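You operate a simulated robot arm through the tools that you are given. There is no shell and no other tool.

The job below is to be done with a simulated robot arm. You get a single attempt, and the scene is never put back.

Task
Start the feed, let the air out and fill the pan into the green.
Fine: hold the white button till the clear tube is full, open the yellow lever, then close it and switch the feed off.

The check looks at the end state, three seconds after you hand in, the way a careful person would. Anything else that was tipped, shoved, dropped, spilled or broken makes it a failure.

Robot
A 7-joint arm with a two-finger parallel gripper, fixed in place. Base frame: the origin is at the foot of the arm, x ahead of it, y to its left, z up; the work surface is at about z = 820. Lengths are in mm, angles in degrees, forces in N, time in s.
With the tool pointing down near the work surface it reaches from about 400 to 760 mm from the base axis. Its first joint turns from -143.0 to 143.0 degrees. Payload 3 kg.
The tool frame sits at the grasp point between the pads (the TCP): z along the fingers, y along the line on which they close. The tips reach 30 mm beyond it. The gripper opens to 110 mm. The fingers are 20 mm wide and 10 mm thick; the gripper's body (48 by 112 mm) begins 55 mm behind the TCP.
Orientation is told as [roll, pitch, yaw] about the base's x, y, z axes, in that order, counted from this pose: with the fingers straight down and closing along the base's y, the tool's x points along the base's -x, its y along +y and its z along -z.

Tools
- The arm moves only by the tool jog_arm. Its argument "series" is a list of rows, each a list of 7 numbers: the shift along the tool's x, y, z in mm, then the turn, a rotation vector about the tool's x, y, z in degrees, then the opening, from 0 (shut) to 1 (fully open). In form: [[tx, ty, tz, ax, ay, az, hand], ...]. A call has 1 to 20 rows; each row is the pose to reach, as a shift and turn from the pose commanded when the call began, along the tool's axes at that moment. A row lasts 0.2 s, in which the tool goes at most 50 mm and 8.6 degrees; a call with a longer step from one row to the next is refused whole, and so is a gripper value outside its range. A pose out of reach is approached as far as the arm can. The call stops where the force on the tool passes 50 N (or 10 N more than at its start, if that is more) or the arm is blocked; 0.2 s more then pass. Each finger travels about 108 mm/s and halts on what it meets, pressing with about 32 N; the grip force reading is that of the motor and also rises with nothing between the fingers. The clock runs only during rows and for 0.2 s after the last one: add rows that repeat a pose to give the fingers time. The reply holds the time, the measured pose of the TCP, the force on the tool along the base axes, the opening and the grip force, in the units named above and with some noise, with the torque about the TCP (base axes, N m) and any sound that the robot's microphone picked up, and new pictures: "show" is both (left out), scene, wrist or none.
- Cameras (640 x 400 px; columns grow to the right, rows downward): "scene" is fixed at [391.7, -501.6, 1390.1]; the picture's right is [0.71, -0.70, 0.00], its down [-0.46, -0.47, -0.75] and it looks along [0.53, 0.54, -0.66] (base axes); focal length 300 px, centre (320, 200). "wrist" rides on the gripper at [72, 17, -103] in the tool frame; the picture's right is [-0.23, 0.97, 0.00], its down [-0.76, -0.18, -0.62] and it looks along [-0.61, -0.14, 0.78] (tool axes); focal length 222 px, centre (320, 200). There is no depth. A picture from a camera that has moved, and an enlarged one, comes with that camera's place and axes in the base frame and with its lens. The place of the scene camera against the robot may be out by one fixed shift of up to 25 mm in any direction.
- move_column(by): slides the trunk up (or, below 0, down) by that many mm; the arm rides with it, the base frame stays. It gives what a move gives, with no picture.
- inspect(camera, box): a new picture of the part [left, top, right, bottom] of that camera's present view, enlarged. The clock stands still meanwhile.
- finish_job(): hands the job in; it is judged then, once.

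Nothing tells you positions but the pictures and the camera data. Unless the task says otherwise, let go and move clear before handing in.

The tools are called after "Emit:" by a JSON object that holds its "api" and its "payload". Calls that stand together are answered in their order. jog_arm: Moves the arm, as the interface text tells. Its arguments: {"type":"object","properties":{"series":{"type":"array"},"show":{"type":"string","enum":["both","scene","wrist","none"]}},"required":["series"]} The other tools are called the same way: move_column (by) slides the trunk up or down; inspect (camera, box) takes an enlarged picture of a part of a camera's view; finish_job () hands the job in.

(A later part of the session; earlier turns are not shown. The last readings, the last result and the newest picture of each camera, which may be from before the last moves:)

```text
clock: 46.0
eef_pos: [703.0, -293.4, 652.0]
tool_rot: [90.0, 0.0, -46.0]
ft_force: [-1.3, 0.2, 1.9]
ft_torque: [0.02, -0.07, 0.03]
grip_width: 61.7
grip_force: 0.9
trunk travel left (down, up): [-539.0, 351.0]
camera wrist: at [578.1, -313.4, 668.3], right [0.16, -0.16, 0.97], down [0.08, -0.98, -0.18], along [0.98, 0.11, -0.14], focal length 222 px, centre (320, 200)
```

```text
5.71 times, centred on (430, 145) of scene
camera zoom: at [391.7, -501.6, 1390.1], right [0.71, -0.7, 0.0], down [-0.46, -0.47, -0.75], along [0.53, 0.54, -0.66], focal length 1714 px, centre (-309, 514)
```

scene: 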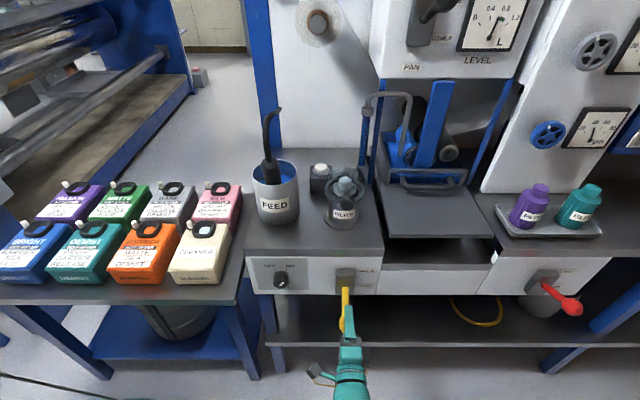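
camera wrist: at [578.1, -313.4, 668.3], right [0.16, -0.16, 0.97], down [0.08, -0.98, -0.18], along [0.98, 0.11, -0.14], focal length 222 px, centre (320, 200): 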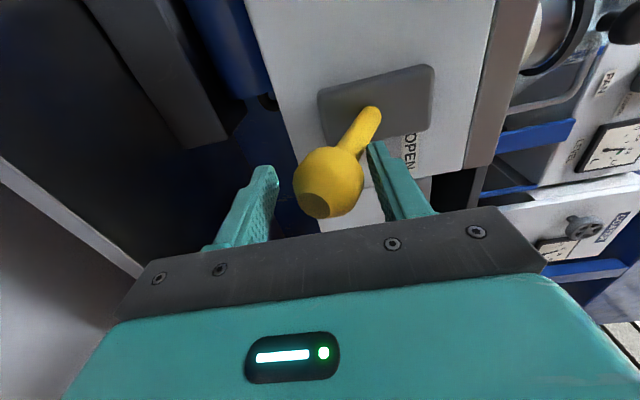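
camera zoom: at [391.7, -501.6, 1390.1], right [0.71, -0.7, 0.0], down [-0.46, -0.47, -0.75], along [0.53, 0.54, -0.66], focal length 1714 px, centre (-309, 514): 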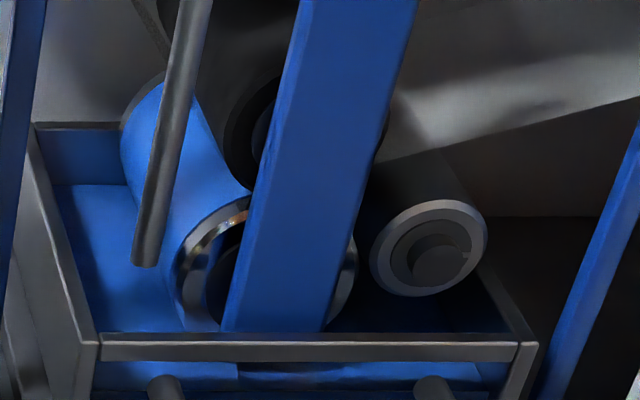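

The stream has stopped and the lever is closed. I'll ease off to neutral and wait for the gauge to settle.

Emit:
{"api": "jog_arm", "payload": {"series": [[0, 5, 0, 0, 0, 0, 0.6], [0, 5, 0, 0, 0, 0, 0.6], [0, 5, 0, 0, 0, 0, 0.6], [0, 5, 0, 0, 0, 0, 0.6], [0, 5, 0, 0, 0, 0, 0.6], [0, 5, 0, 0, 0, 0, 0.6], [0, 5, 0, 0, 0, 0, 0.6], [0, 5, 0, 0, 0, 0, 0.6], [0, 5, 0, 0, 0, 0, 0.6], [0, 5, 0, 0, 0, 0, 0.6]], "show": "none"}}

Emit:
{"api": "inspect", "payload": {"camera": "scene", "box": [440, 0, 540, 60]}}

Emit:
{"api": "inspect", "payload": {"camera": "scene", "box": [280, 80, 440, 180]}}

```text
clock: 48.2
eef_pos: [702.6, -294.6, 656.3]
tool_rot: [90.1, 0.0, -45.9]
ft_force: [-0.6, -0.3, -0.6]
ft_torque: [-0.02, 0.02, 0.02]
grip_width: 66.1
grip_force: 0.1
trunk travel left (down, up): [-539.0, 351.0]
```

```text
6.40 times, centred on (490, 30) of scene
camera zoom: at [391.7, -501.6, 1390.1], right [0.71, -0.7, 0.0], down [-0.46, -0.47, -0.75], along [0.53, 0.54, -0.66], focal length 1919 px, centre (-768, 1288)
```

zoom: 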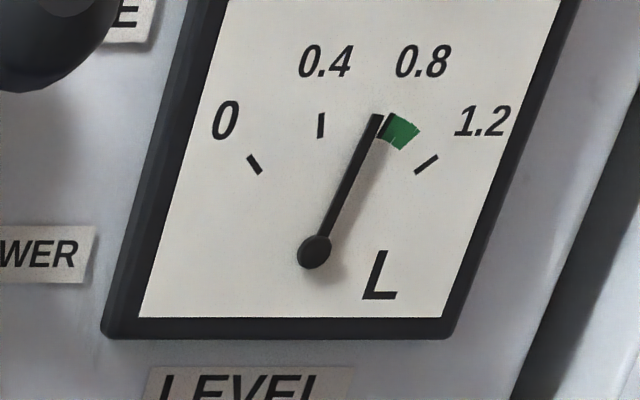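

```text
4.00 times, centred on (360, 130) of scene
camera zoom: at [391.7, -501.6, 1390.1], right [0.71, -0.7, 0.0], down [-0.46, -0.47, -0.75], along [0.53, 0.54, -0.66], focal length 1200 px, centre (160, 480)
```

zoom: 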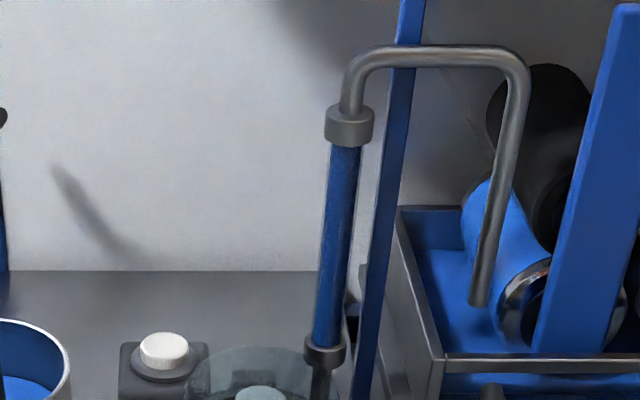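

The needle hasn't moved for 3.6 s, though the stream was running until 45.2 s. I'll compare the pan's actual liquid level with earlier pictures to see whether the needle is sticking.

Emit:
{"api": "inspect", "payload": {"camera": "scene", "box": [350, 80, 510, 180]}}

Emit:
{"api": "inspect", "payload": {"camera": "scene", "box": [360, 80, 480, 180]}}

Emit:
{"api": "inspect", "payload": {"camera": "scene", "box": [380, 0, 540, 100]}}

Emit:
{"api": "inspect", "payload": {"camera": "scene", "box": [240, 240, 400, 340]}}

Emit:
{"api": "inspect", "payload": {"camera": "wrist", "box": [440, 0, 640, 200]}}

```text
4.00 times, centred on (430, 130) of scene
camera zoom: at [391.7, -501.6, 1390.1], right [0.71, -0.7, 0.0], down [-0.46, -0.47, -0.75], along [0.53, 0.54, -0.66], focal length 1200 px, centre (-120, 480)
```

zoom: 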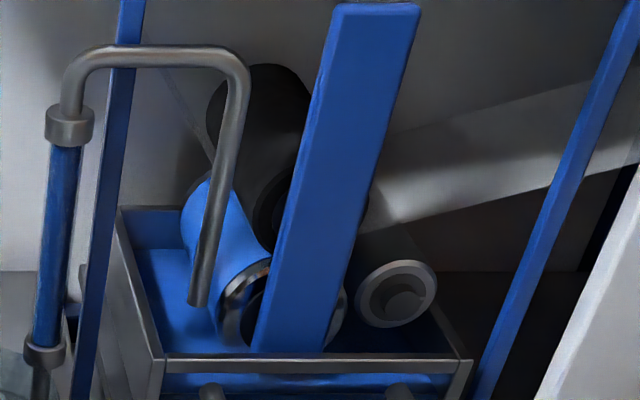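

```text
4.00 times, centred on (420, 130) of scene
camera zoom: at [391.7, -501.6, 1390.1], right [0.71, -0.7, 0.0], down [-0.46, -0.47, -0.75], along [0.53, 0.54, -0.66], focal length 1200 px, centre (-80, 480)
```

zoom: 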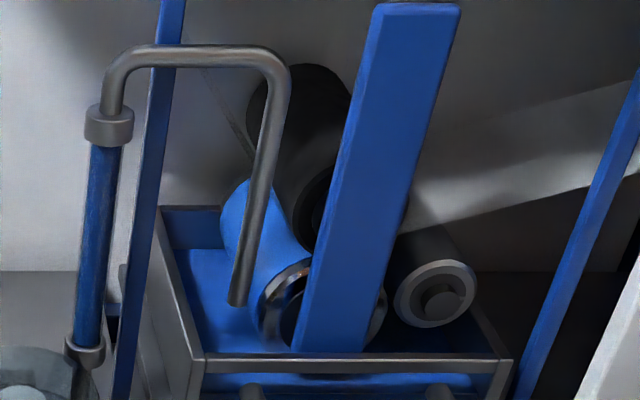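

```text
4.00 times, centred on (460, 50) of scene
camera zoom: at [391.7, -501.6, 1390.1], right [0.71, -0.7, 0.0], down [-0.46, -0.47, -0.75], along [0.53, 0.54, -0.66], focal length 1200 px, centre (-240, 800)
```

zoom: 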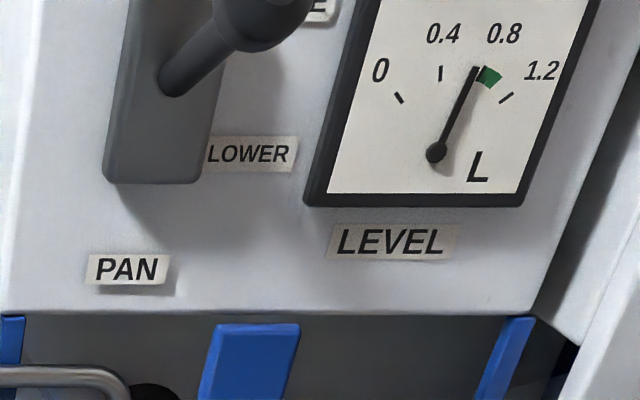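

```text
4.00 times, centred on (320, 290) of scene
camera zoom: at [391.7, -501.6, 1390.1], right [0.71, -0.7, 0.0], down [-0.46, -0.47, -0.75], along [0.53, 0.54, -0.66], focal length 1200 px, centre (320, -160)
```

zoom: 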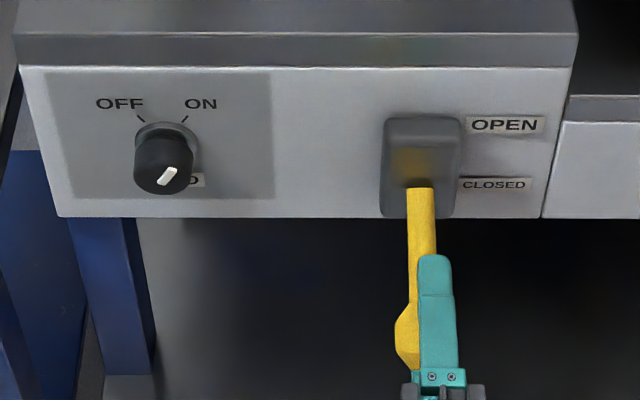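

```text
2.00 times, centred on (540, 100) of wrist
camera zoom: at [578.1, -313.5, 672.7], right [0.16, -0.16, 0.97], down [0.08, -0.98, -0.18], along [0.98, 0.11, -0.14], focal length 444 px, centre (-120, 400)
```

zoom: 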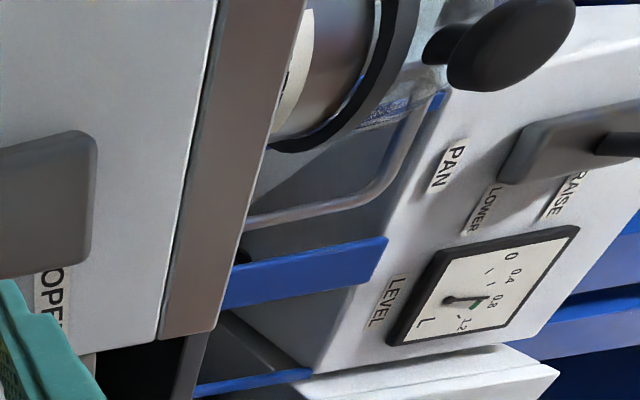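

The needle may be sticking and jumping in increments (about 0.11 L). Waiting costs nothing with the valve shut, so I'll wait 4 s to rule out slow sampling.

Emit:
{"api": "jog_arm", "payload": {"series": [[0, 0, 0, 0, 0, 0, 0.6], [0, 0, 0, 0, 0, 0, 0.6], [0, 0, 0, 0, 0, 0, 0.6], [0, 0, 0, 0, 0, 0, 0.6], [0, 0, 0, 0, 0, 0, 0.6], [0, 0, 0, 0, 0, 0, 0.6], [0, 0, 0, 0, 0, 0, 0.6], [0, 0, 0, 0, 0, 0, 0.6], [0, 0, 0, 0, 0, 0, 0.6], [0, 0, 0, 0, 0, 0, 0.6], [0, 0, 0, 0, 0, 0, 0.6], [0, 0, 0, 0, 0, 0, 0.6], [0, 0, 0, 0, 0, 0, 0.6], [0, 0, 0, 0, 0, 0, 0.6], [0, 0, 0, 0, 0, 0, 0.6], [0, 0, 0, 0, 0, 0, 0.6], [0, 0, 0, 0, 0, 0, 0.6], [0, 0, 0, 0, 0, 0, 0.6], [0, 0, 0, 0, 0, 0, 0.6], [0, 0, 0, 0, 0, 0, 0.6]], "show": "none"}}

Emit:
{"api": "inspect", "payload": {"camera": "scene", "box": [465, 5, 525, 45]}}

Emit:
{"api": "inspect", "payload": {"camera": "scene", "box": [375, 120, 435, 180]}}

```text
clock: 52.5
eef_pos: [702.4, -294.7, 656.1]
tool_rot: [90.1, 0.0, -45.9]
ft_force: [-0.2, -0.4, -0.2]
ft_torque: [-0.04, 0.03, 0.01]
grip_width: 66.3
grip_force: 0.1
trunk travel left (down, up): [-539.0, 351.0]
```

```text
10.00 times, centred on (495, 25) of scene
camera zoom: at [391.7, -501.6, 1390.1], right [0.71, -0.7, 0.0], down [-0.46, -0.47, -0.75], along [0.53, 0.54, -0.66], focal length 2999 px, centre (-1430, 1950)
```

zoom: 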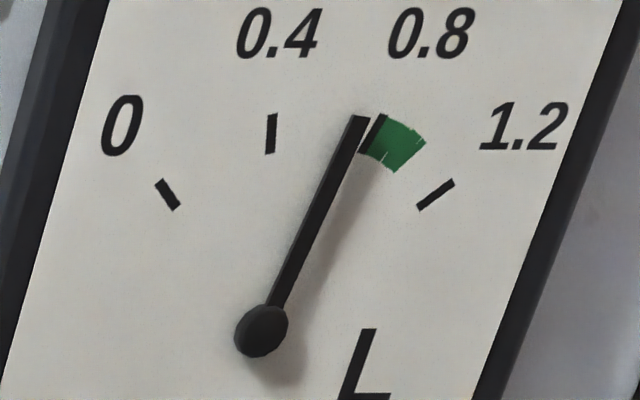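

```text
6.67 times, centred on (405, 150) of scene
camera zoom: at [391.7, -501.6, 1390.1], right [0.71, -0.7, 0.0], down [-0.46, -0.47, -0.75], along [0.53, 0.54, -0.66], focal length 1999 px, centre (-247, 533)
```

zoom: 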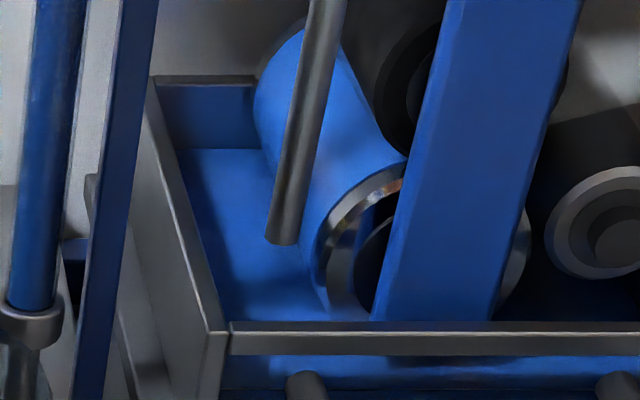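

The needle is steady near 0.72, just under green, and the pan's liquid edge has risen only a few mm, so it is consistent with a modest underfill. I'll reopen the lever for a measured top-up and track the gauge at high zoom.

Emit:
{"api": "jog_arm", "payload": {"series": [[0, 40, 0, 0, 0, 0, 0.55], [0, 80, 0, 0, 0, 0, 0.55]]}}

Emit:
{"api": "inspect", "payload": {"camera": "scene", "box": [465, 5, 525, 45]}}

Emit:
{"api": "inspect", "payload": {"camera": "scene", "box": [375, 120, 435, 180]}}

```text
clock: 53.0
eef_pos: [703.4, -295.2, 738.9]
tool_rot: [90.2, -0.1, -45.8]
ft_force: [-1.2, 0.5, 0.1]
ft_torque: [0.01, 0.0, 0.0]
grip_width: 60.6
grip_force: 0.1
trunk travel left (down, up): [-539.0, 351.0]
camera wrist: at [578.5, -313.9, 754.9], right [0.16, -0.16, 0.97], down [0.08, -0.98, -0.18], along [0.98, 0.11, -0.14], focal length 222 px, centre (320, 200)
```

scene: 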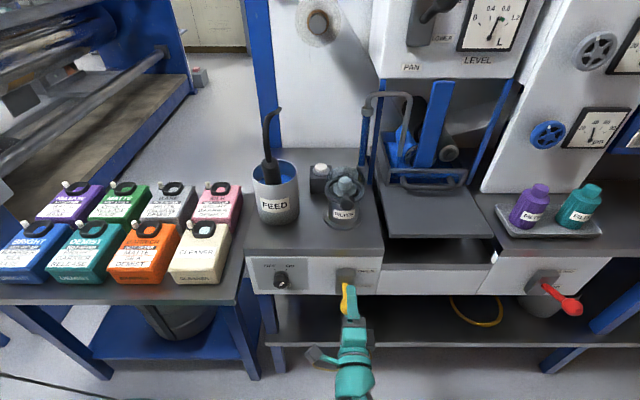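
wrist: 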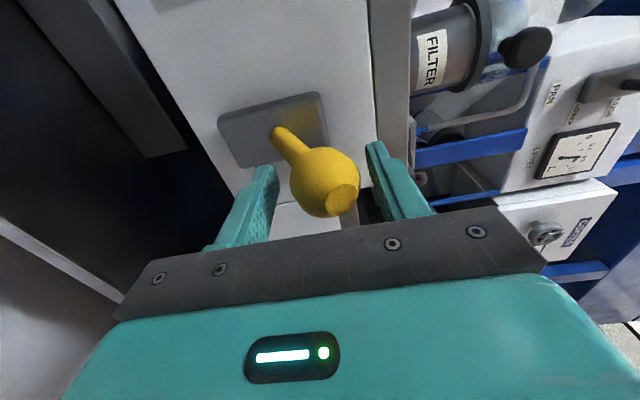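

```text
10.00 times, centred on (495, 25) of scene
camera zoom: at [391.7, -501.6, 1390.1], right [0.71, -0.7, 0.0], down [-0.46, -0.47, -0.75], along [0.53, 0.54, -0.66], focal length 2999 px, centre (-1430, 1950)
```

zoom: 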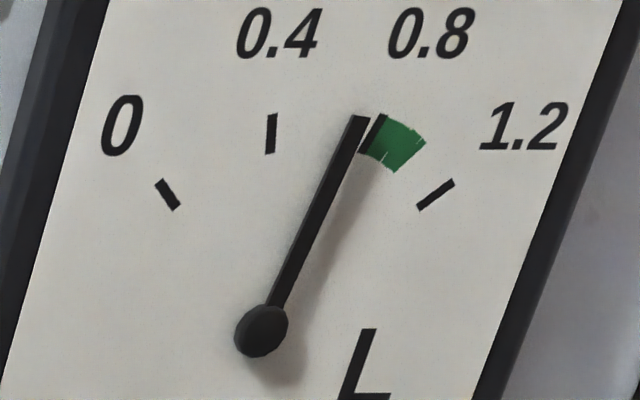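

```text
6.67 times, centred on (405, 150) of scene
camera zoom: at [391.7, -501.6, 1390.1], right [0.71, -0.7, 0.0], down [-0.46, -0.47, -0.75], along [0.53, 0.54, -0.66], focal length 1999 px, centre (-247, 533)
```

zoom: 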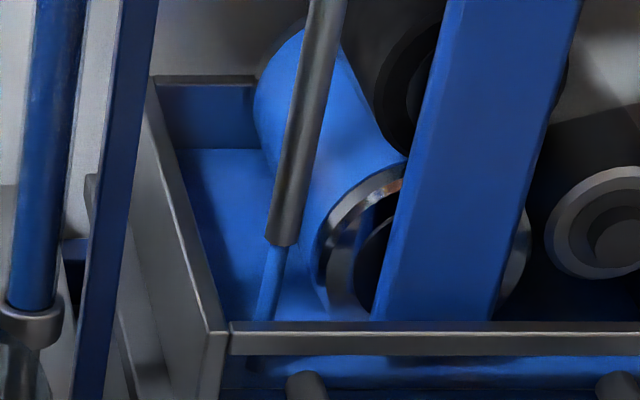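

Flow has restarted. I'll hold 0.6 s and re-check the gauge and pan.

Emit:
{"api": "jog_arm", "payload": {"series": [[0, 0, 0, 0, 0, 0, 0.55], [0, 0, 0, 0, 0, 0, 0.55]], "show": "none"}}

Emit:
{"api": "inspect", "payload": {"camera": "scene", "box": [465, 5, 525, 45]}}

Emit:
{"api": "inspect", "payload": {"camera": "scene", "box": [375, 120, 435, 180]}}

```text
clock: 53.6
eef_pos: [703.3, -292.4, 737.1]
tool_rot: [90.1, 0.0, -45.8]
ft_force: [0.3, 0.3, 0.1]
ft_torque: [0.02, -0.01, -0.03]
grip_width: 60.6
grip_force: 0.1
trunk travel left (down, up): [-539.0, 351.0]
```

```text
10.00 times, centred on (495, 25) of scene
camera zoom: at [391.7, -501.6, 1390.1], right [0.71, -0.7, 0.0], down [-0.46, -0.47, -0.75], along [0.53, 0.54, -0.66], focal length 2999 px, centre (-1430, 1950)
```

zoom: 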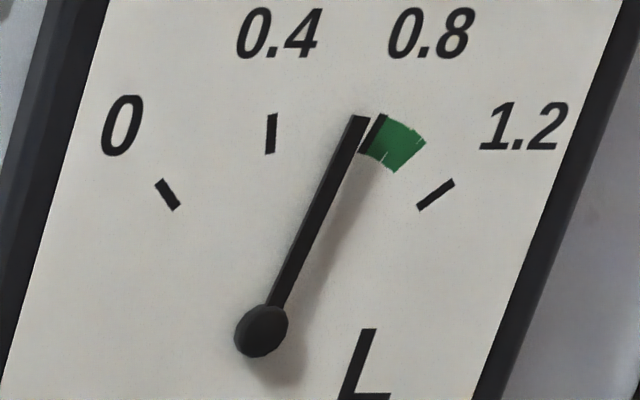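

```text
6.67 times, centred on (405, 150) of scene
camera zoom: at [391.7, -501.6, 1390.1], right [0.71, -0.7, 0.0], down [-0.46, -0.47, -0.75], along [0.53, 0.54, -0.66], focal length 1999 px, centre (-247, 533)
```

zoom: 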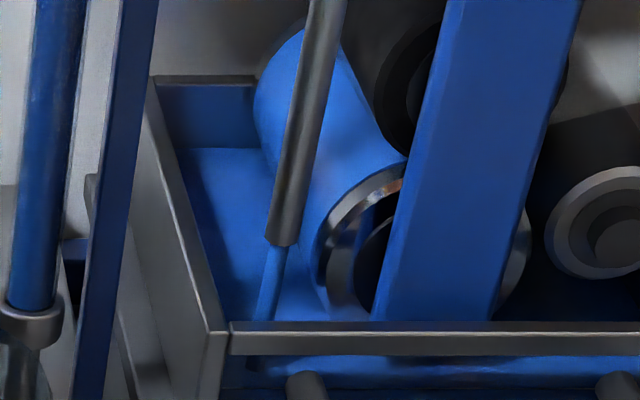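

Emit:
{"api": "jog_arm", "payload": {"series": [[0, 0, 0, 0, 0, 0, 0.55]], "show": "none"}}

Emit:
{"api": "inspect", "payload": {"camera": "scene", "box": [465, 5, 525, 45]}}

Emit:
{"api": "inspect", "payload": {"camera": "scene", "box": [375, 120, 435, 180]}}

```text
clock: 54.0
eef_pos: [703.2, -294.7, 738.0]
tool_rot: [90.1, 0.1, -46.0]
ft_force: [-0.4, 0.4, -0.6]
ft_torque: [-0.02, 0.0, 0.0]
grip_width: 60.7
grip_force: 0.2
trunk travel left (down, up): [-539.0, 351.0]
```

```text
10.00 times, centred on (495, 25) of scene
camera zoom: at [391.7, -501.6, 1390.1], right [0.71, -0.7, 0.0], down [-0.46, -0.47, -0.75], along [0.53, 0.54, -0.66], focal length 2999 px, centre (-1430, 1950)
```

zoom: 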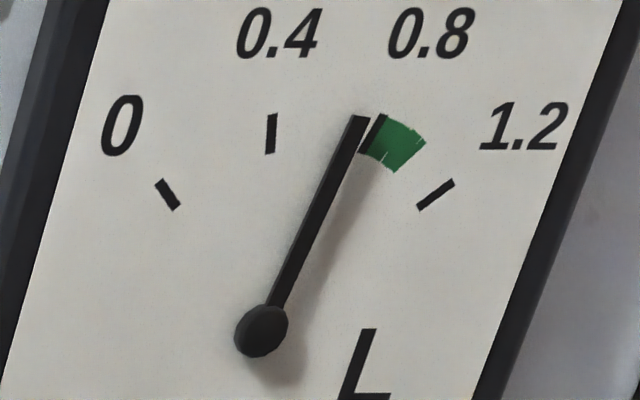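

```text
6.67 times, centred on (405, 150) of scene
camera zoom: at [391.7, -501.6, 1390.1], right [0.71, -0.7, 0.0], down [-0.46, -0.47, -0.75], along [0.53, 0.54, -0.66], focal length 1999 px, centre (-247, 533)
```

zoom: 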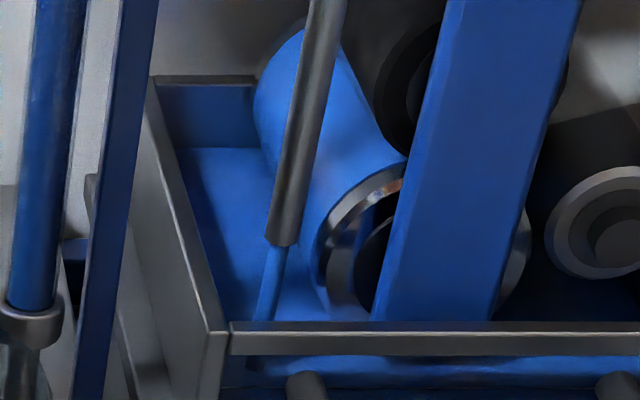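

Emit:
{"api": "jog_arm", "payload": {"series": [[0, 0, 0, 0, 0, 0, 0.55]], "show": "none"}}

Emit:
{"api": "inspect", "payload": {"camera": "scene", "box": [465, 5, 525, 45]}}

Emit:
{"api": "inspect", "payload": {"camera": "scene", "box": [385, 125, 415, 150]}}

```text
clock: 54.5
eef_pos: [702.3, -294.4, 737.0]
tool_rot: [90.1, 0.0, -46.0]
ft_force: [-0.2, 0.0, -0.5]
ft_torque: [0.0, 0.0, 0.01]
grip_width: 60.5
grip_force: 0.2
trunk travel left (down, up): [-539.0, 351.0]
```

```text
10.00 times, centred on (495, 25) of scene
camera zoom: at [391.7, -501.6, 1390.1], right [0.71, -0.7, 0.0], down [-0.46, -0.47, -0.75], along [0.53, 0.54, -0.66], focal length 2999 px, centre (-1430, 1950)
```

zoom: 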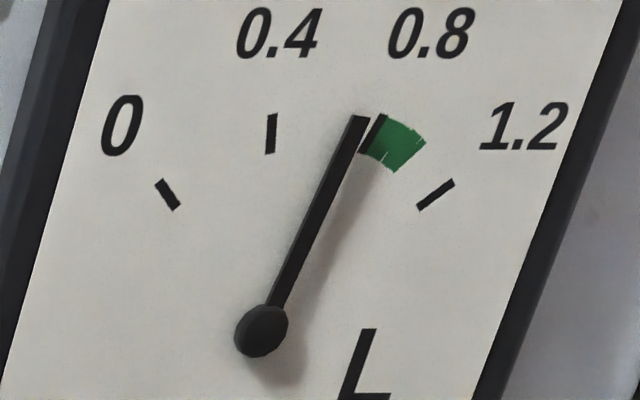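

```text
16.00 times, centred on (400, 138) of scene
camera zoom: at [391.7, -501.6, 1390.1], right [0.71, -0.7, 0.0], down [-0.46, -0.47, -0.75], along [0.53, 0.54, -0.66], focal length 4798 px, centre (-960, 1200)
```

zoom: 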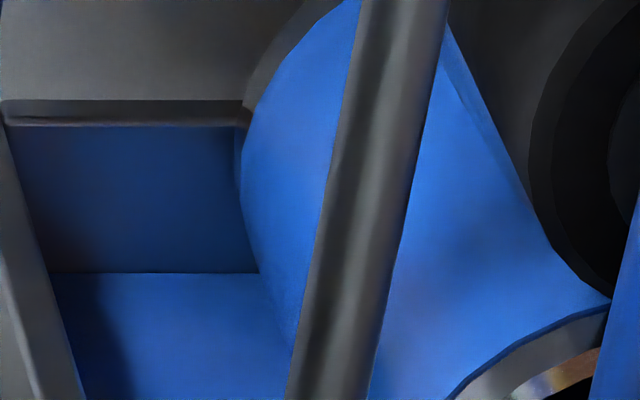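

The 16× view gives a sharp liquid edge (row 272). I'll use that to measure the rise rate independently of the needle.

Emit:
{"api": "jog_arm", "payload": {"series": [[0, 0, 0, 0, 0, 0, 0.55]], "show": "none"}}

Emit:
{"api": "inspect", "payload": {"camera": "scene", "box": [465, 5, 525, 45]}}

Emit:
{"api": "inspect", "payload": {"camera": "scene", "box": [385, 125, 415, 150]}}

```text
clock: 54.9
eef_pos: [701.6, -295.3, 737.1]
tool_rot: [90.1, 0.0, -45.9]
ft_force: [-0.4, -0.6, 0.7]
ft_torque: [0.01, 0.0, -0.04]
grip_width: 60.5
grip_force: 0.1
trunk travel left (down, up): [-539.0, 351.0]
```

```text
10.00 times, centred on (495, 25) of scene
camera zoom: at [391.7, -501.6, 1390.1], right [0.71, -0.7, 0.0], down [-0.46, -0.47, -0.75], along [0.53, 0.54, -0.66], focal length 2999 px, centre (-1430, 1950)
```

zoom: 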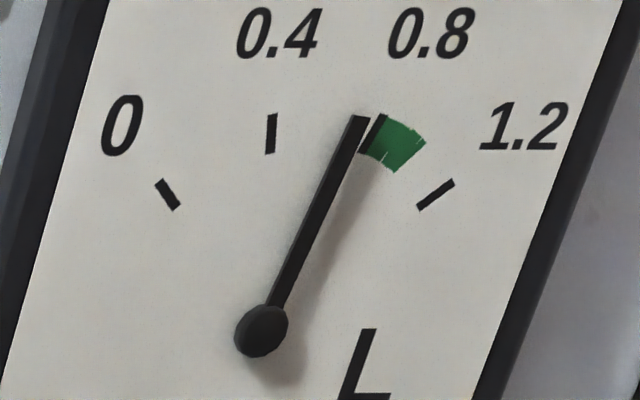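

```text
16.00 times, centred on (400, 138) of scene
camera zoom: at [391.7, -501.6, 1390.1], right [0.71, -0.7, 0.0], down [-0.46, -0.47, -0.75], along [0.53, 0.54, -0.66], focal length 4798 px, centre (-960, 1200)
```

zoom: 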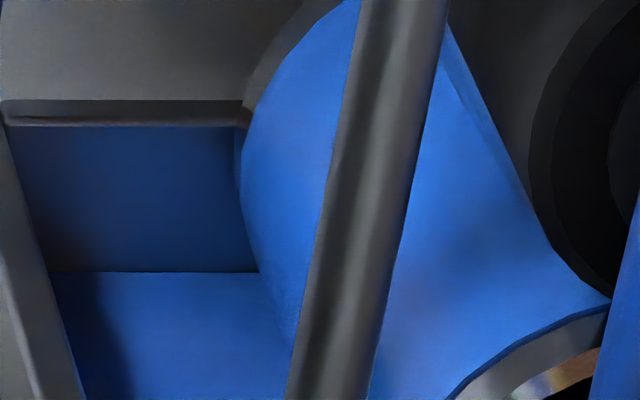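

The liquid edge rises about 3 px/s (≈0.035 L/s), so I estimate about 0.82–0.83 L now with the needle sticking. I'll continue in short steps, watching both.

Emit:
{"api": "jog_arm", "payload": {"series": [[0, 0, 0, 0, 0, 0, 0.55], [0, 0, 0, 0, 0, 0, 0.55]], "show": "none"}}

Emit:
{"api": "inspect", "payload": {"camera": "scene", "box": [465, 5, 525, 45]}}

Emit:
{"api": "inspect", "payload": {"camera": "scene", "box": [385, 125, 415, 150]}}

```text
clock: 55.5
eef_pos: [701.3, -294.0, 736.4]
tool_rot: [90.0, 0.0, -45.9]
ft_force: [0.6, -0.5, 0.0]
ft_torque: [0.04, 0.05, 0.02]
grip_width: 60.5
grip_force: 0.1
trunk travel left (down, up): [-539.0, 351.0]
```

```text
10.00 times, centred on (495, 25) of scene
camera zoom: at [391.7, -501.6, 1390.1], right [0.71, -0.7, 0.0], down [-0.46, -0.47, -0.75], along [0.53, 0.54, -0.66], focal length 2999 px, centre (-1430, 1950)
```

zoom: 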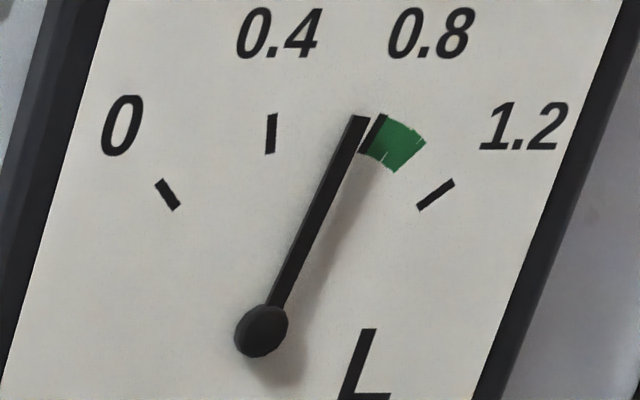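

```text
16.00 times, centred on (400, 138) of scene
camera zoom: at [391.7, -501.6, 1390.1], right [0.71, -0.7, 0.0], down [-0.46, -0.47, -0.75], along [0.53, 0.54, -0.66], focal length 4798 px, centre (-960, 1200)
```

zoom: 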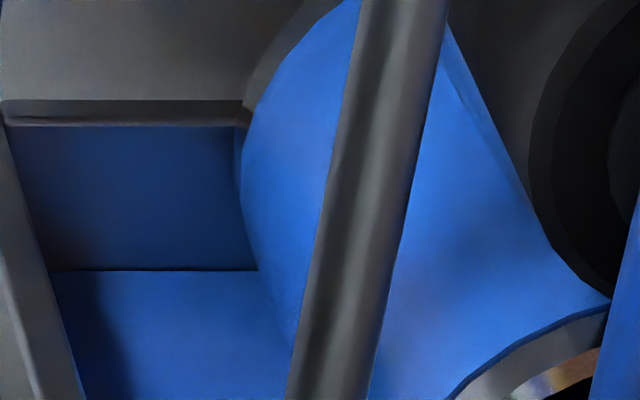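

Emit:
{"api": "jog_arm", "payload": {"series": [[0, 0, 0, 0, 0, 0, 0.55], [0, 0, 0, 0, 0, 0, 0.55], [0, 0, 0, 0, 0, 0, 0.55]], "show": "none"}}

Emit:
{"api": "inspect", "payload": {"camera": "scene", "box": [465, 5, 525, 45]}}

Emit:
{"api": "inspect", "payload": {"camera": "scene", "box": [385, 125, 415, 150]}}

```text
clock: 56.2
eef_pos: [703.1, -293.6, 737.2]
tool_rot: [90.1, 0.0, -45.9]
ft_force: [0.0, -0.2, -1.1]
ft_torque: [-0.01, 0.0, 0.01]
grip_width: 60.4
grip_force: 0.0
trunk travel left (down, up): [-539.0, 351.0]
```

```text
10.00 times, centred on (495, 25) of scene
camera zoom: at [391.7, -501.6, 1390.1], right [0.71, -0.7, 0.0], down [-0.46, -0.47, -0.75], along [0.53, 0.54, -0.66], focal length 2999 px, centre (-1430, 1950)
```

zoom: 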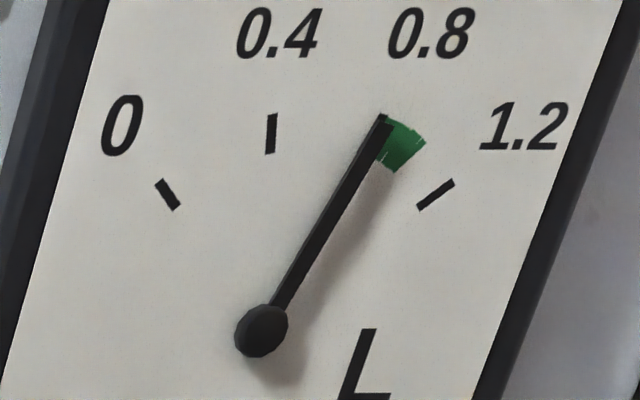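

```text
16.00 times, centred on (400, 138) of scene
camera zoom: at [391.7, -501.6, 1390.1], right [0.71, -0.7, 0.0], down [-0.46, -0.47, -0.75], along [0.53, 0.54, -0.66], focal length 4798 px, centre (-960, 1200)
```

zoom: 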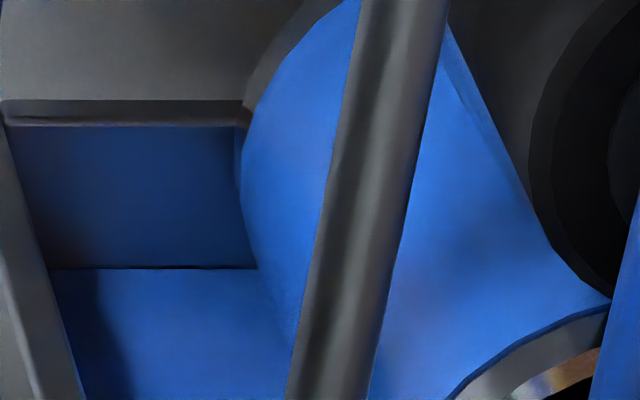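

The needle jumped to about 0.81–0.82, at the edge of green, so the gauge moves in ~0.1 L increments. I'll continue until the next jump, which puts both needle and true level well inside green, then close.

Emit:
{"api": "jog_arm", "payload": {"series": [[0, 0, 0, 0, 0, 0, 0.55], [0, 0, 0, 0, 0, 0, 0.55], [0, 0, 0, 0, 0, 0, 0.55], [0, 0, 0, 0, 0, 0, 0.55], [0, 0, 0, 0, 0, 0, 0.55], [0, 0, 0, 0, 0, 0, 0.55]], "show": "none"}}

Emit:
{"api": "inspect", "payload": {"camera": "scene", "box": [465, 5, 525, 45]}}

Emit:
{"api": "inspect", "payload": {"camera": "scene", "box": [385, 125, 415, 150]}}

```text
clock: 57.6
eef_pos: [702.9, -294.9, 737.5]
tool_rot: [90.0, 0.0, -45.9]
ft_force: [0.1, -0.1, 0.1]
ft_torque: [0.0, 0.01, 0.0]
grip_width: 60.3
grip_force: 0.1
trunk travel left (down, up): [-539.0, 351.0]
```

```text
10.00 times, centred on (495, 25) of scene
camera zoom: at [391.7, -501.6, 1390.1], right [0.71, -0.7, 0.0], down [-0.46, -0.47, -0.75], along [0.53, 0.54, -0.66], focal length 2999 px, centre (-1430, 1950)
```

zoom: 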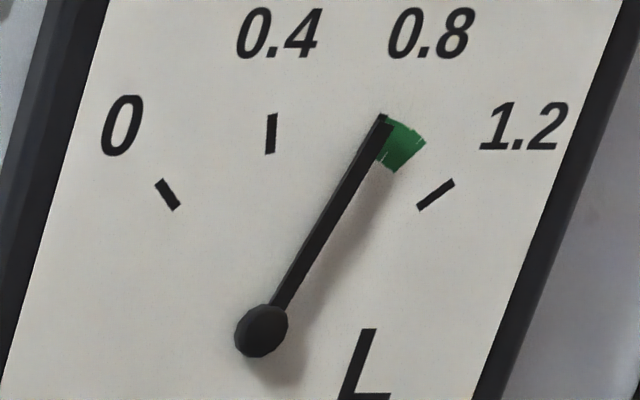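

```text
16.00 times, centred on (400, 138) of scene
camera zoom: at [391.7, -501.6, 1390.1], right [0.71, -0.7, 0.0], down [-0.46, -0.47, -0.75], along [0.53, 0.54, -0.66], focal length 4798 px, centre (-960, 1200)
```

zoom: 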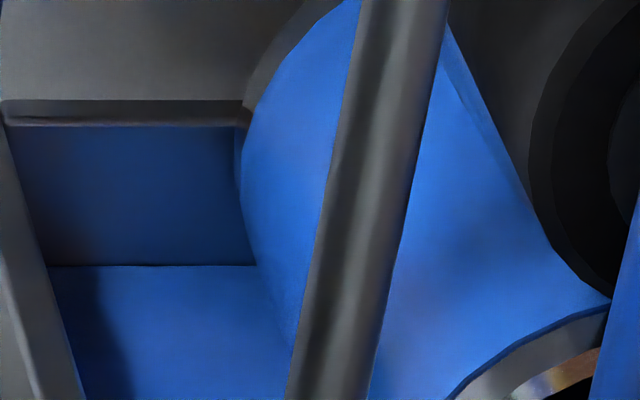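

Emit:
{"api": "jog_arm", "payload": {"series": [[0, 0, 0, 0, 0, 0, 0.55], [0, 0, 0, 0, 0, 0, 0.55], [0, 0, 0, 0, 0, 0, 0.55]], "show": "none"}}

Emit:
{"api": "inspect", "payload": {"camera": "scene", "box": [465, 5, 525, 45]}}

```text
clock: 58.5
eef_pos: [702.4, -292.9, 736.8]
tool_rot: [90.0, 0.0, -45.9]
ft_force: [0.1, 0.6, 0.8]
ft_torque: [0.01, -0.03, -0.01]
grip_width: 60.6
grip_force: 0.0
trunk travel left (down, up): [-539.0, 351.0]
```

```text
10.00 times, centred on (495, 25) of scene
camera zoom: at [391.7, -501.6, 1390.1], right [0.71, -0.7, 0.0], down [-0.46, -0.47, -0.75], along [0.53, 0.54, -0.66], focal length 2999 px, centre (-1430, 1950)
```

zoom: 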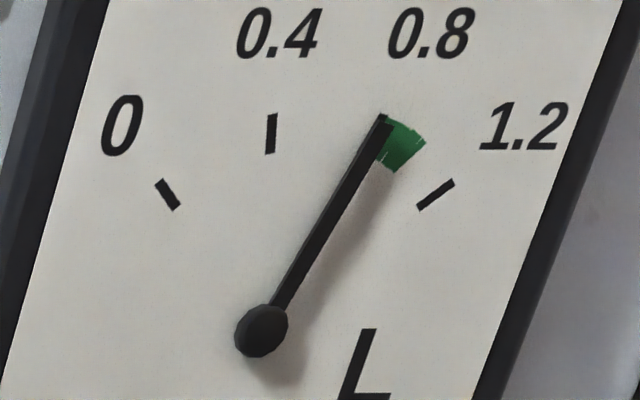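

Emit:
{"api": "jog_arm", "payload": {"series": [[0, 0, 0, 0, 0, 0, 0.55], [0, 0, 0, 0, 0, 0, 0.55]], "show": "none"}}

Emit:
{"api": "inspect", "payload": {"camera": "scene", "box": [465, 5, 525, 45]}}

Emit:
{"api": "inspect", "payload": {"camera": "scene", "box": [385, 125, 415, 150]}}

```text
clock: 59.0
eef_pos: [702.2, -294.1, 737.8]
tool_rot: [90.2, 0.0, -45.9]
ft_force: [-0.6, -0.3, -0.7]
ft_torque: [0.04, 0.03, -0.01]
grip_width: 60.9
grip_force: 0.0
trunk travel left (down, up): [-539.0, 351.0]
```

```text
10.00 times, centred on (495, 25) of scene
camera zoom: at [391.7, -501.6, 1390.1], right [0.71, -0.7, 0.0], down [-0.46, -0.47, -0.75], along [0.53, 0.54, -0.66], focal length 2999 px, centre (-1430, 1950)
```

zoom: 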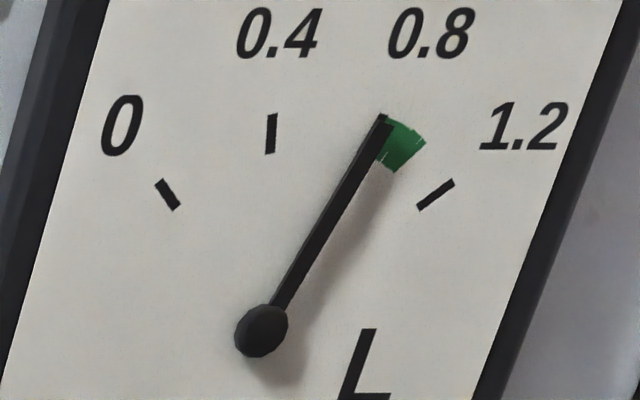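

```text
16.00 times, centred on (400, 138) of scene
camera zoom: at [391.7, -501.6, 1390.1], right [0.71, -0.7, 0.0], down [-0.46, -0.47, -0.75], along [0.53, 0.54, -0.66], focal length 4798 px, centre (-960, 1200)
```

zoom: 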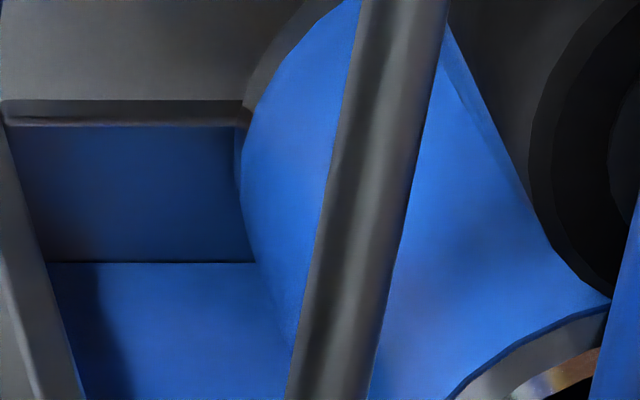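

Emit:
{"api": "jog_arm", "payload": {"series": [[0, 0, 0, 0, 0, 0, 0.55]], "show": "none"}}

Emit:
{"api": "inspect", "payload": {"camera": "scene", "box": [465, 5, 525, 45]}}

```text
clock: 59.5
eef_pos: [703.0, -294.9, 737.7]
tool_rot: [90.1, 0.0, -45.9]
ft_force: [-0.1, 0.2, 0.2]
ft_torque: [-0.01, 0.01, -0.03]
grip_width: 60.5
grip_force: 0.1
trunk travel left (down, up): [-539.0, 351.0]
```

```text
10.00 times, centred on (495, 25) of scene
camera zoom: at [391.7, -501.6, 1390.1], right [0.71, -0.7, 0.0], down [-0.46, -0.47, -0.75], along [0.53, 0.54, -0.66], focal length 2999 px, centre (-1430, 1950)
```

zoom: 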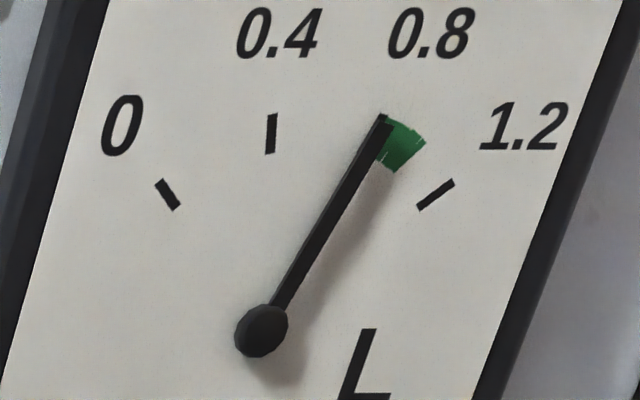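

Emit:
{"api": "jog_arm", "payload": {"series": [[0, 0, 0, 0, 0, 0, 0.55], [0, 0, 0, 0, 0, 0, 0.55]], "show": "none"}}

Emit:
{"api": "inspect", "payload": {"camera": "scene", "box": [465, 5, 525, 45]}}

Emit:
{"api": "inspect", "payload": {"camera": "scene", "box": [385, 125, 415, 150]}}

```text
clock: 60.0
eef_pos: [702.2, -294.2, 736.8]
tool_rot: [90.0, -0.1, -45.9]
ft_force: [-1.1, -0.1, 0.2]
ft_torque: [0.0, 0.0, 0.04]
grip_width: 60.4
grip_force: 0.0
trunk travel left (down, up): [-539.0, 351.0]
```

```text
10.00 times, centred on (495, 25) of scene
camera zoom: at [391.7, -501.6, 1390.1], right [0.71, -0.7, 0.0], down [-0.46, -0.47, -0.75], along [0.53, 0.54, -0.66], focal length 2999 px, centre (-1430, 1950)
```

zoom: 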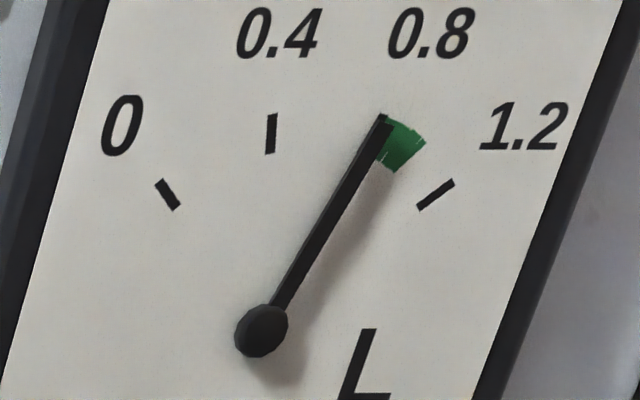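

```text
16.00 times, centred on (400, 138) of scene
camera zoom: at [391.7, -501.6, 1390.1], right [0.71, -0.7, 0.0], down [-0.46, -0.47, -0.75], along [0.53, 0.54, -0.66], focal length 4798 px, centre (-960, 1200)
```

zoom: 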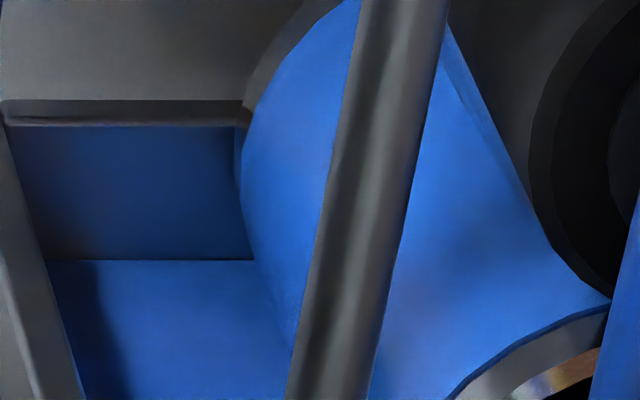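

Emit:
{"api": "jog_arm", "payload": {"series": [[0, 0, 0, 0, 0, 0, 0.55]], "show": "none"}}

Emit:
{"api": "inspect", "payload": {"camera": "scene", "box": [465, 5, 525, 45]}}

```text
clock: 60.5
eef_pos: [703.3, -295.3, 738.1]
tool_rot: [90.1, -0.1, -46.0]
ft_force: [-0.3, -0.4, 0.0]
ft_torque: [-0.02, 0.0, -0.02]
grip_width: 60.4
grip_force: 0.1
trunk travel left (down, up): [-539.0, 351.0]
```

```text
10.00 times, centred on (495, 25) of scene
camera zoom: at [391.7, -501.6, 1390.1], right [0.71, -0.7, 0.0], down [-0.46, -0.47, -0.75], along [0.53, 0.54, -0.66], focal length 2999 px, centre (-1430, 1950)
```

zoom: 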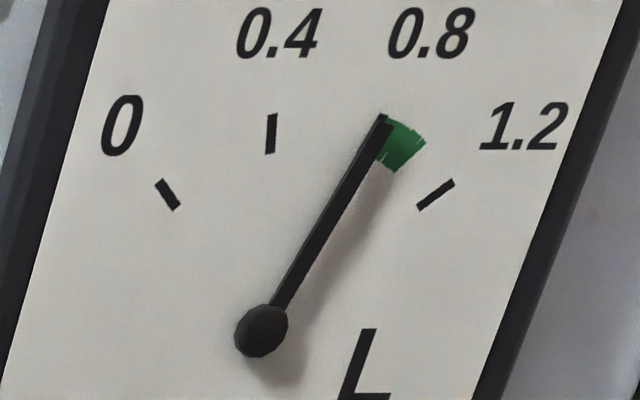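

Emit:
{"api": "jog_arm", "payload": {"series": [[0, 0, 0, 0, 0, 0, 0.55]], "show": "none"}}

Emit:
{"api": "inspect", "payload": {"camera": "scene", "box": [465, 5, 525, 45]}}

```text
clock: 60.9
eef_pos: [702.7, -293.4, 737.1]
tool_rot: [90.1, 0.0, -45.9]
ft_force: [0.0, 0.1, -0.6]
ft_torque: [-0.01, -0.04, 0.01]
grip_width: 60.4
grip_force: 0.1
trunk travel left (down, up): [-539.0, 351.0]
```

```text
10.00 times, centred on (495, 25) of scene
camera zoom: at [391.7, -501.6, 1390.1], right [0.71, -0.7, 0.0], down [-0.46, -0.47, -0.75], along [0.53, 0.54, -0.66], focal length 2999 px, centre (-1430, 1950)
```

zoom: 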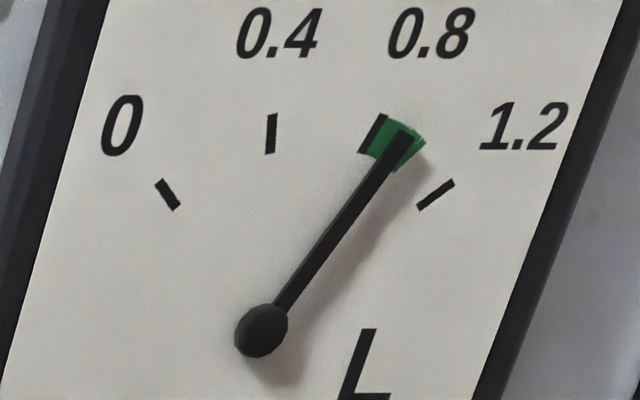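

The needle jumped to about 0.91, mid-green. Closing now.

Emit:
{"api": "jog_arm", "payload": {"series": [[0, -42, 0, 0, 0, 0, 0.55], [0, -82, 0, 0, 0, 0, 0.55], [0, -86, 0, 0, 0, 0, 0.55]]}}

Emit:
{"api": "inspect", "payload": {"camera": "scene", "box": [465, 5, 525, 45]}}

Emit:
{"api": "inspect", "payload": {"camera": "scene", "box": [380, 110, 480, 180]}}

Emit:
{"api": "inspect", "payload": {"camera": "wrist", "box": [220, 40, 460, 220]}}

```text
clock: 61.6
eef_pos: [701.5, -292.8, 652.5]
tool_rot: [90.1, -0.1, -45.9]
ft_force: [-0.8, 0.8, 3.7]
ft_torque: [0.05, -0.1, 0.06]
grip_width: 62.0
grip_force: 1.5
trunk travel left (down, up): [-539.0, 351.0]
camera wrist: at [577.3, -313.3, 668.0], right [0.16, -0.17, 0.97], down [0.08, -0.98, -0.18], along [0.98, 0.11, -0.14], focal length 222 px, centre (320, 200)
```

scene: 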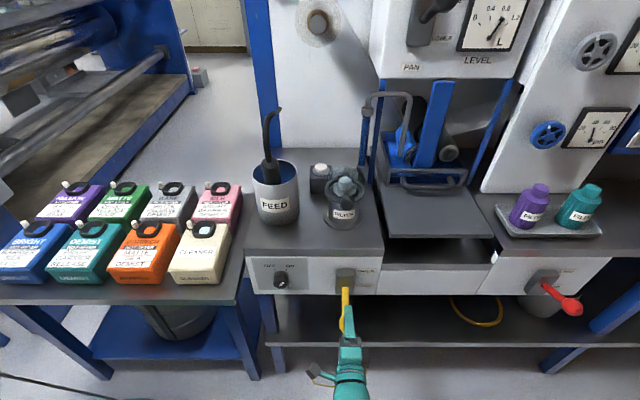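
wrist: 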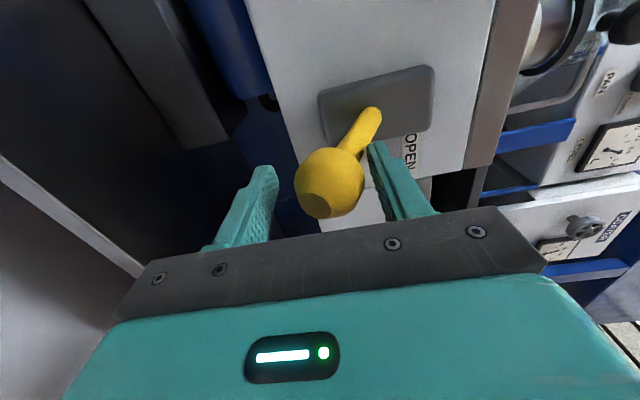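

```text
10.00 times, centred on (495, 25) of scene
camera zoom: at [391.7, -501.6, 1390.1], right [0.71, -0.7, 0.0], down [-0.46, -0.47, -0.75], along [0.53, 0.54, -0.66], focal length 2999 px, centre (-1430, 1950)
```

zoom: 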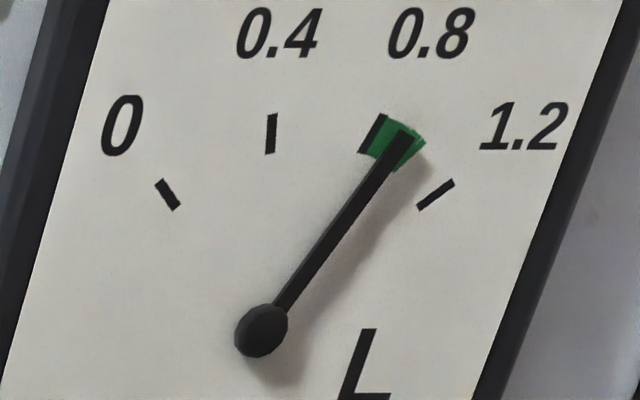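

```text
5.71 times, centred on (430, 145) of scene
camera zoom: at [391.7, -501.6, 1390.1], right [0.71, -0.7, 0.0], down [-0.46, -0.47, -0.75], along [0.53, 0.54, -0.66], focal length 1714 px, centre (-309, 514)
```

zoom: 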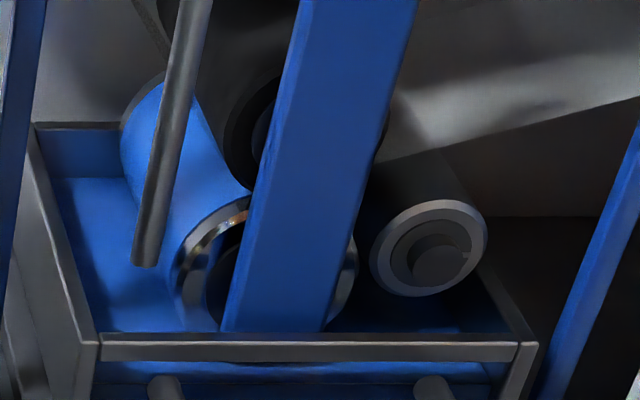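

```text
2.22 times, centred on (340, 130) of wrist
camera zoom: at [577.3, -313.3, 668.0], right [0.16, -0.17, 0.97], down [0.08, -0.98, -0.18], along [0.98, 0.11, -0.14], focal length 494 px, centre (276, 356)
```

zoom: 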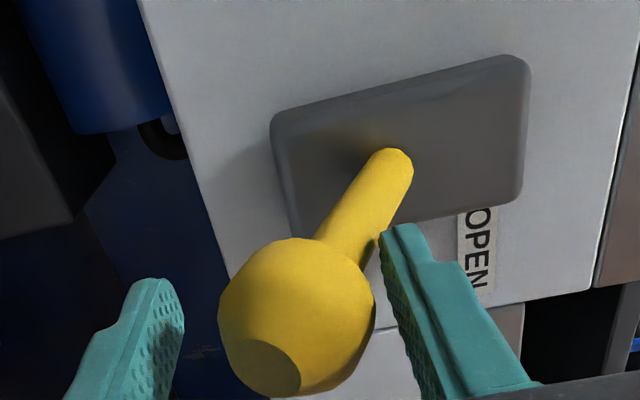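

The lever is closed and the stream stopped, needle mid-green. I'll back the fork off and move over to the feed knob with the grip pre-twisted to match its ON position.

Emit:
{"api": "jog_arm", "payload": {"series": [[0, 5, 0, 0, 0, 0, 0.65], [0, 5, -25, 0, 0, 0, 0.75], [0, 5, -55, 0, 0, 0, 0.75], [0, 5, -85, 0, 0, 0, 0.75], [0, 5, -115, 0, 0, 0, 0.7], [24, 14, -115, 0, 0, -7, 0.65], [48, 23, -115, 0, 0, -14, 0.6], [72, 32, -115, 0, 0, -21, 0.6], [96, 41, -115, 0, 0, -28, 0.6], [120, 50, -115, 0, 0, -35, 0.6], [144, 58, -115, 0, 0, -42, 0.6], [168, 63, -115, 0, 0, -50, 0.6]]}}

Emit:
{"api": "inspect", "payload": {"camera": "wrist", "box": [220, 60, 420, 240]}}

Emit:
{"api": "inspect", "payload": {"camera": "scene", "box": [465, 5, 525, 45]}}

Emit:
{"api": "inspect", "payload": {"camera": "scene", "box": [240, 240, 400, 340]}}

```text
clock: 64.2
eef_pos: [502.2, -251.7, 713.6]
tool_rot: [90.2, -50.1, -46.0]
ft_force: [0.2, 0.1, 1.2]
ft_torque: [0.0, -0.02, 0.01]
grip_width: 66.0
grip_force: 0.0
trunk travel left (down, up): [-539.0, 351.0]
camera wrist: at [387.0, -281.3, 668.2], right [-0.42, 0.43, 0.8], down [-0.01, -0.88, 0.47], along [0.91, 0.19, 0.38], focal length 222 px, centre (320, 200)
```

scene: 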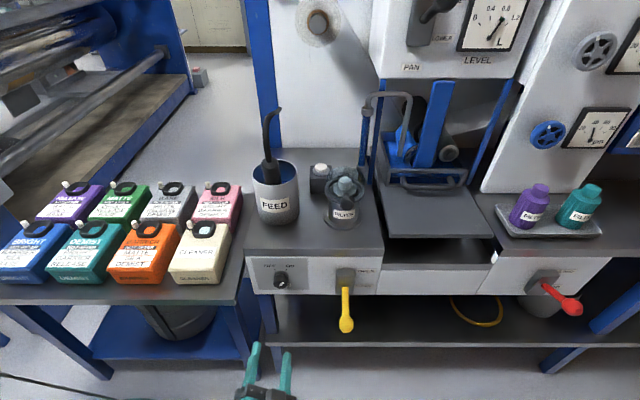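
wrist: 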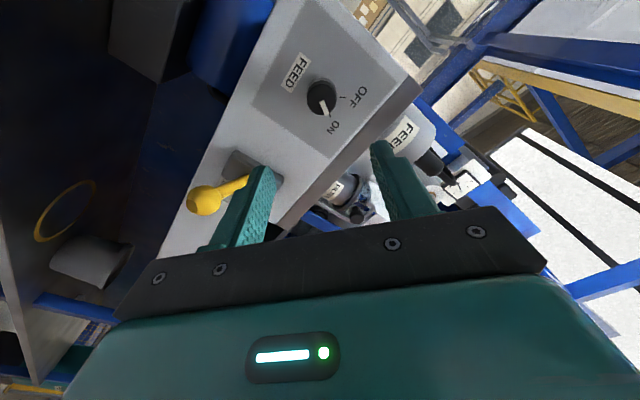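

```text
2.22 times, centred on (320, 150) of wrist
camera zoom: at [387.0, -281.3, 668.2], right [-0.42, 0.43, 0.8], down [-0.01, -0.88, 0.47], along [0.91, 0.19, 0.38], focal length 494 px, centre (320, 311)
```

zoom: 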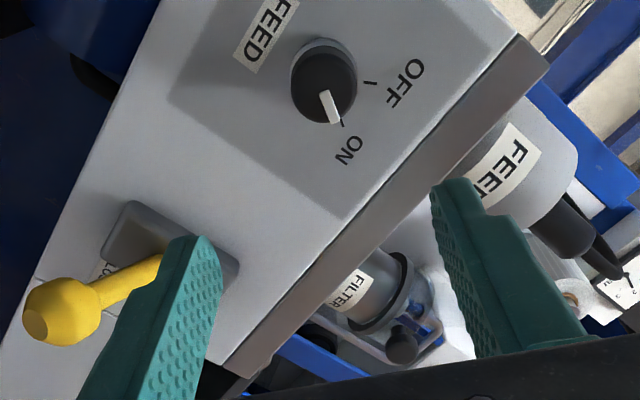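

```text
10.00 times, centred on (495, 25) of scene
camera zoom: at [391.7, -501.6, 1390.1], right [0.71, -0.7, 0.0], down [-0.46, -0.47, -0.75], along [0.53, 0.54, -0.66], focal length 2999 px, centre (-1430, 1950)
```

zoom: 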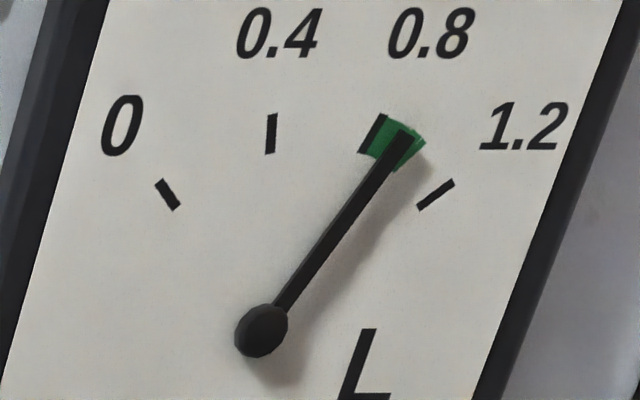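

```text
4.00 times, centred on (320, 290) of scene
camera zoom: at [391.7, -501.6, 1390.1], right [0.71, -0.7, 0.0], down [-0.46, -0.47, -0.75], along [0.53, 0.54, -0.66], focal length 1200 px, centre (320, -160)
```

zoom: 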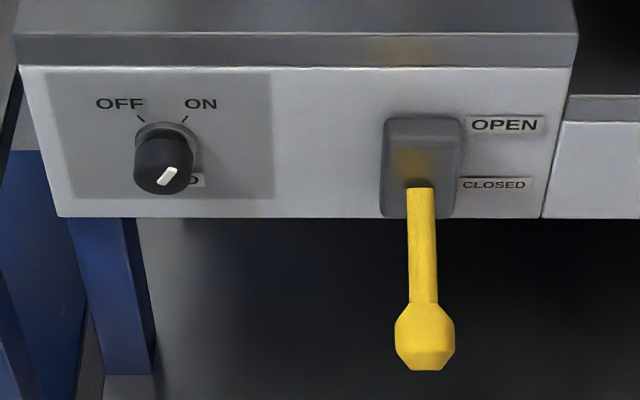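

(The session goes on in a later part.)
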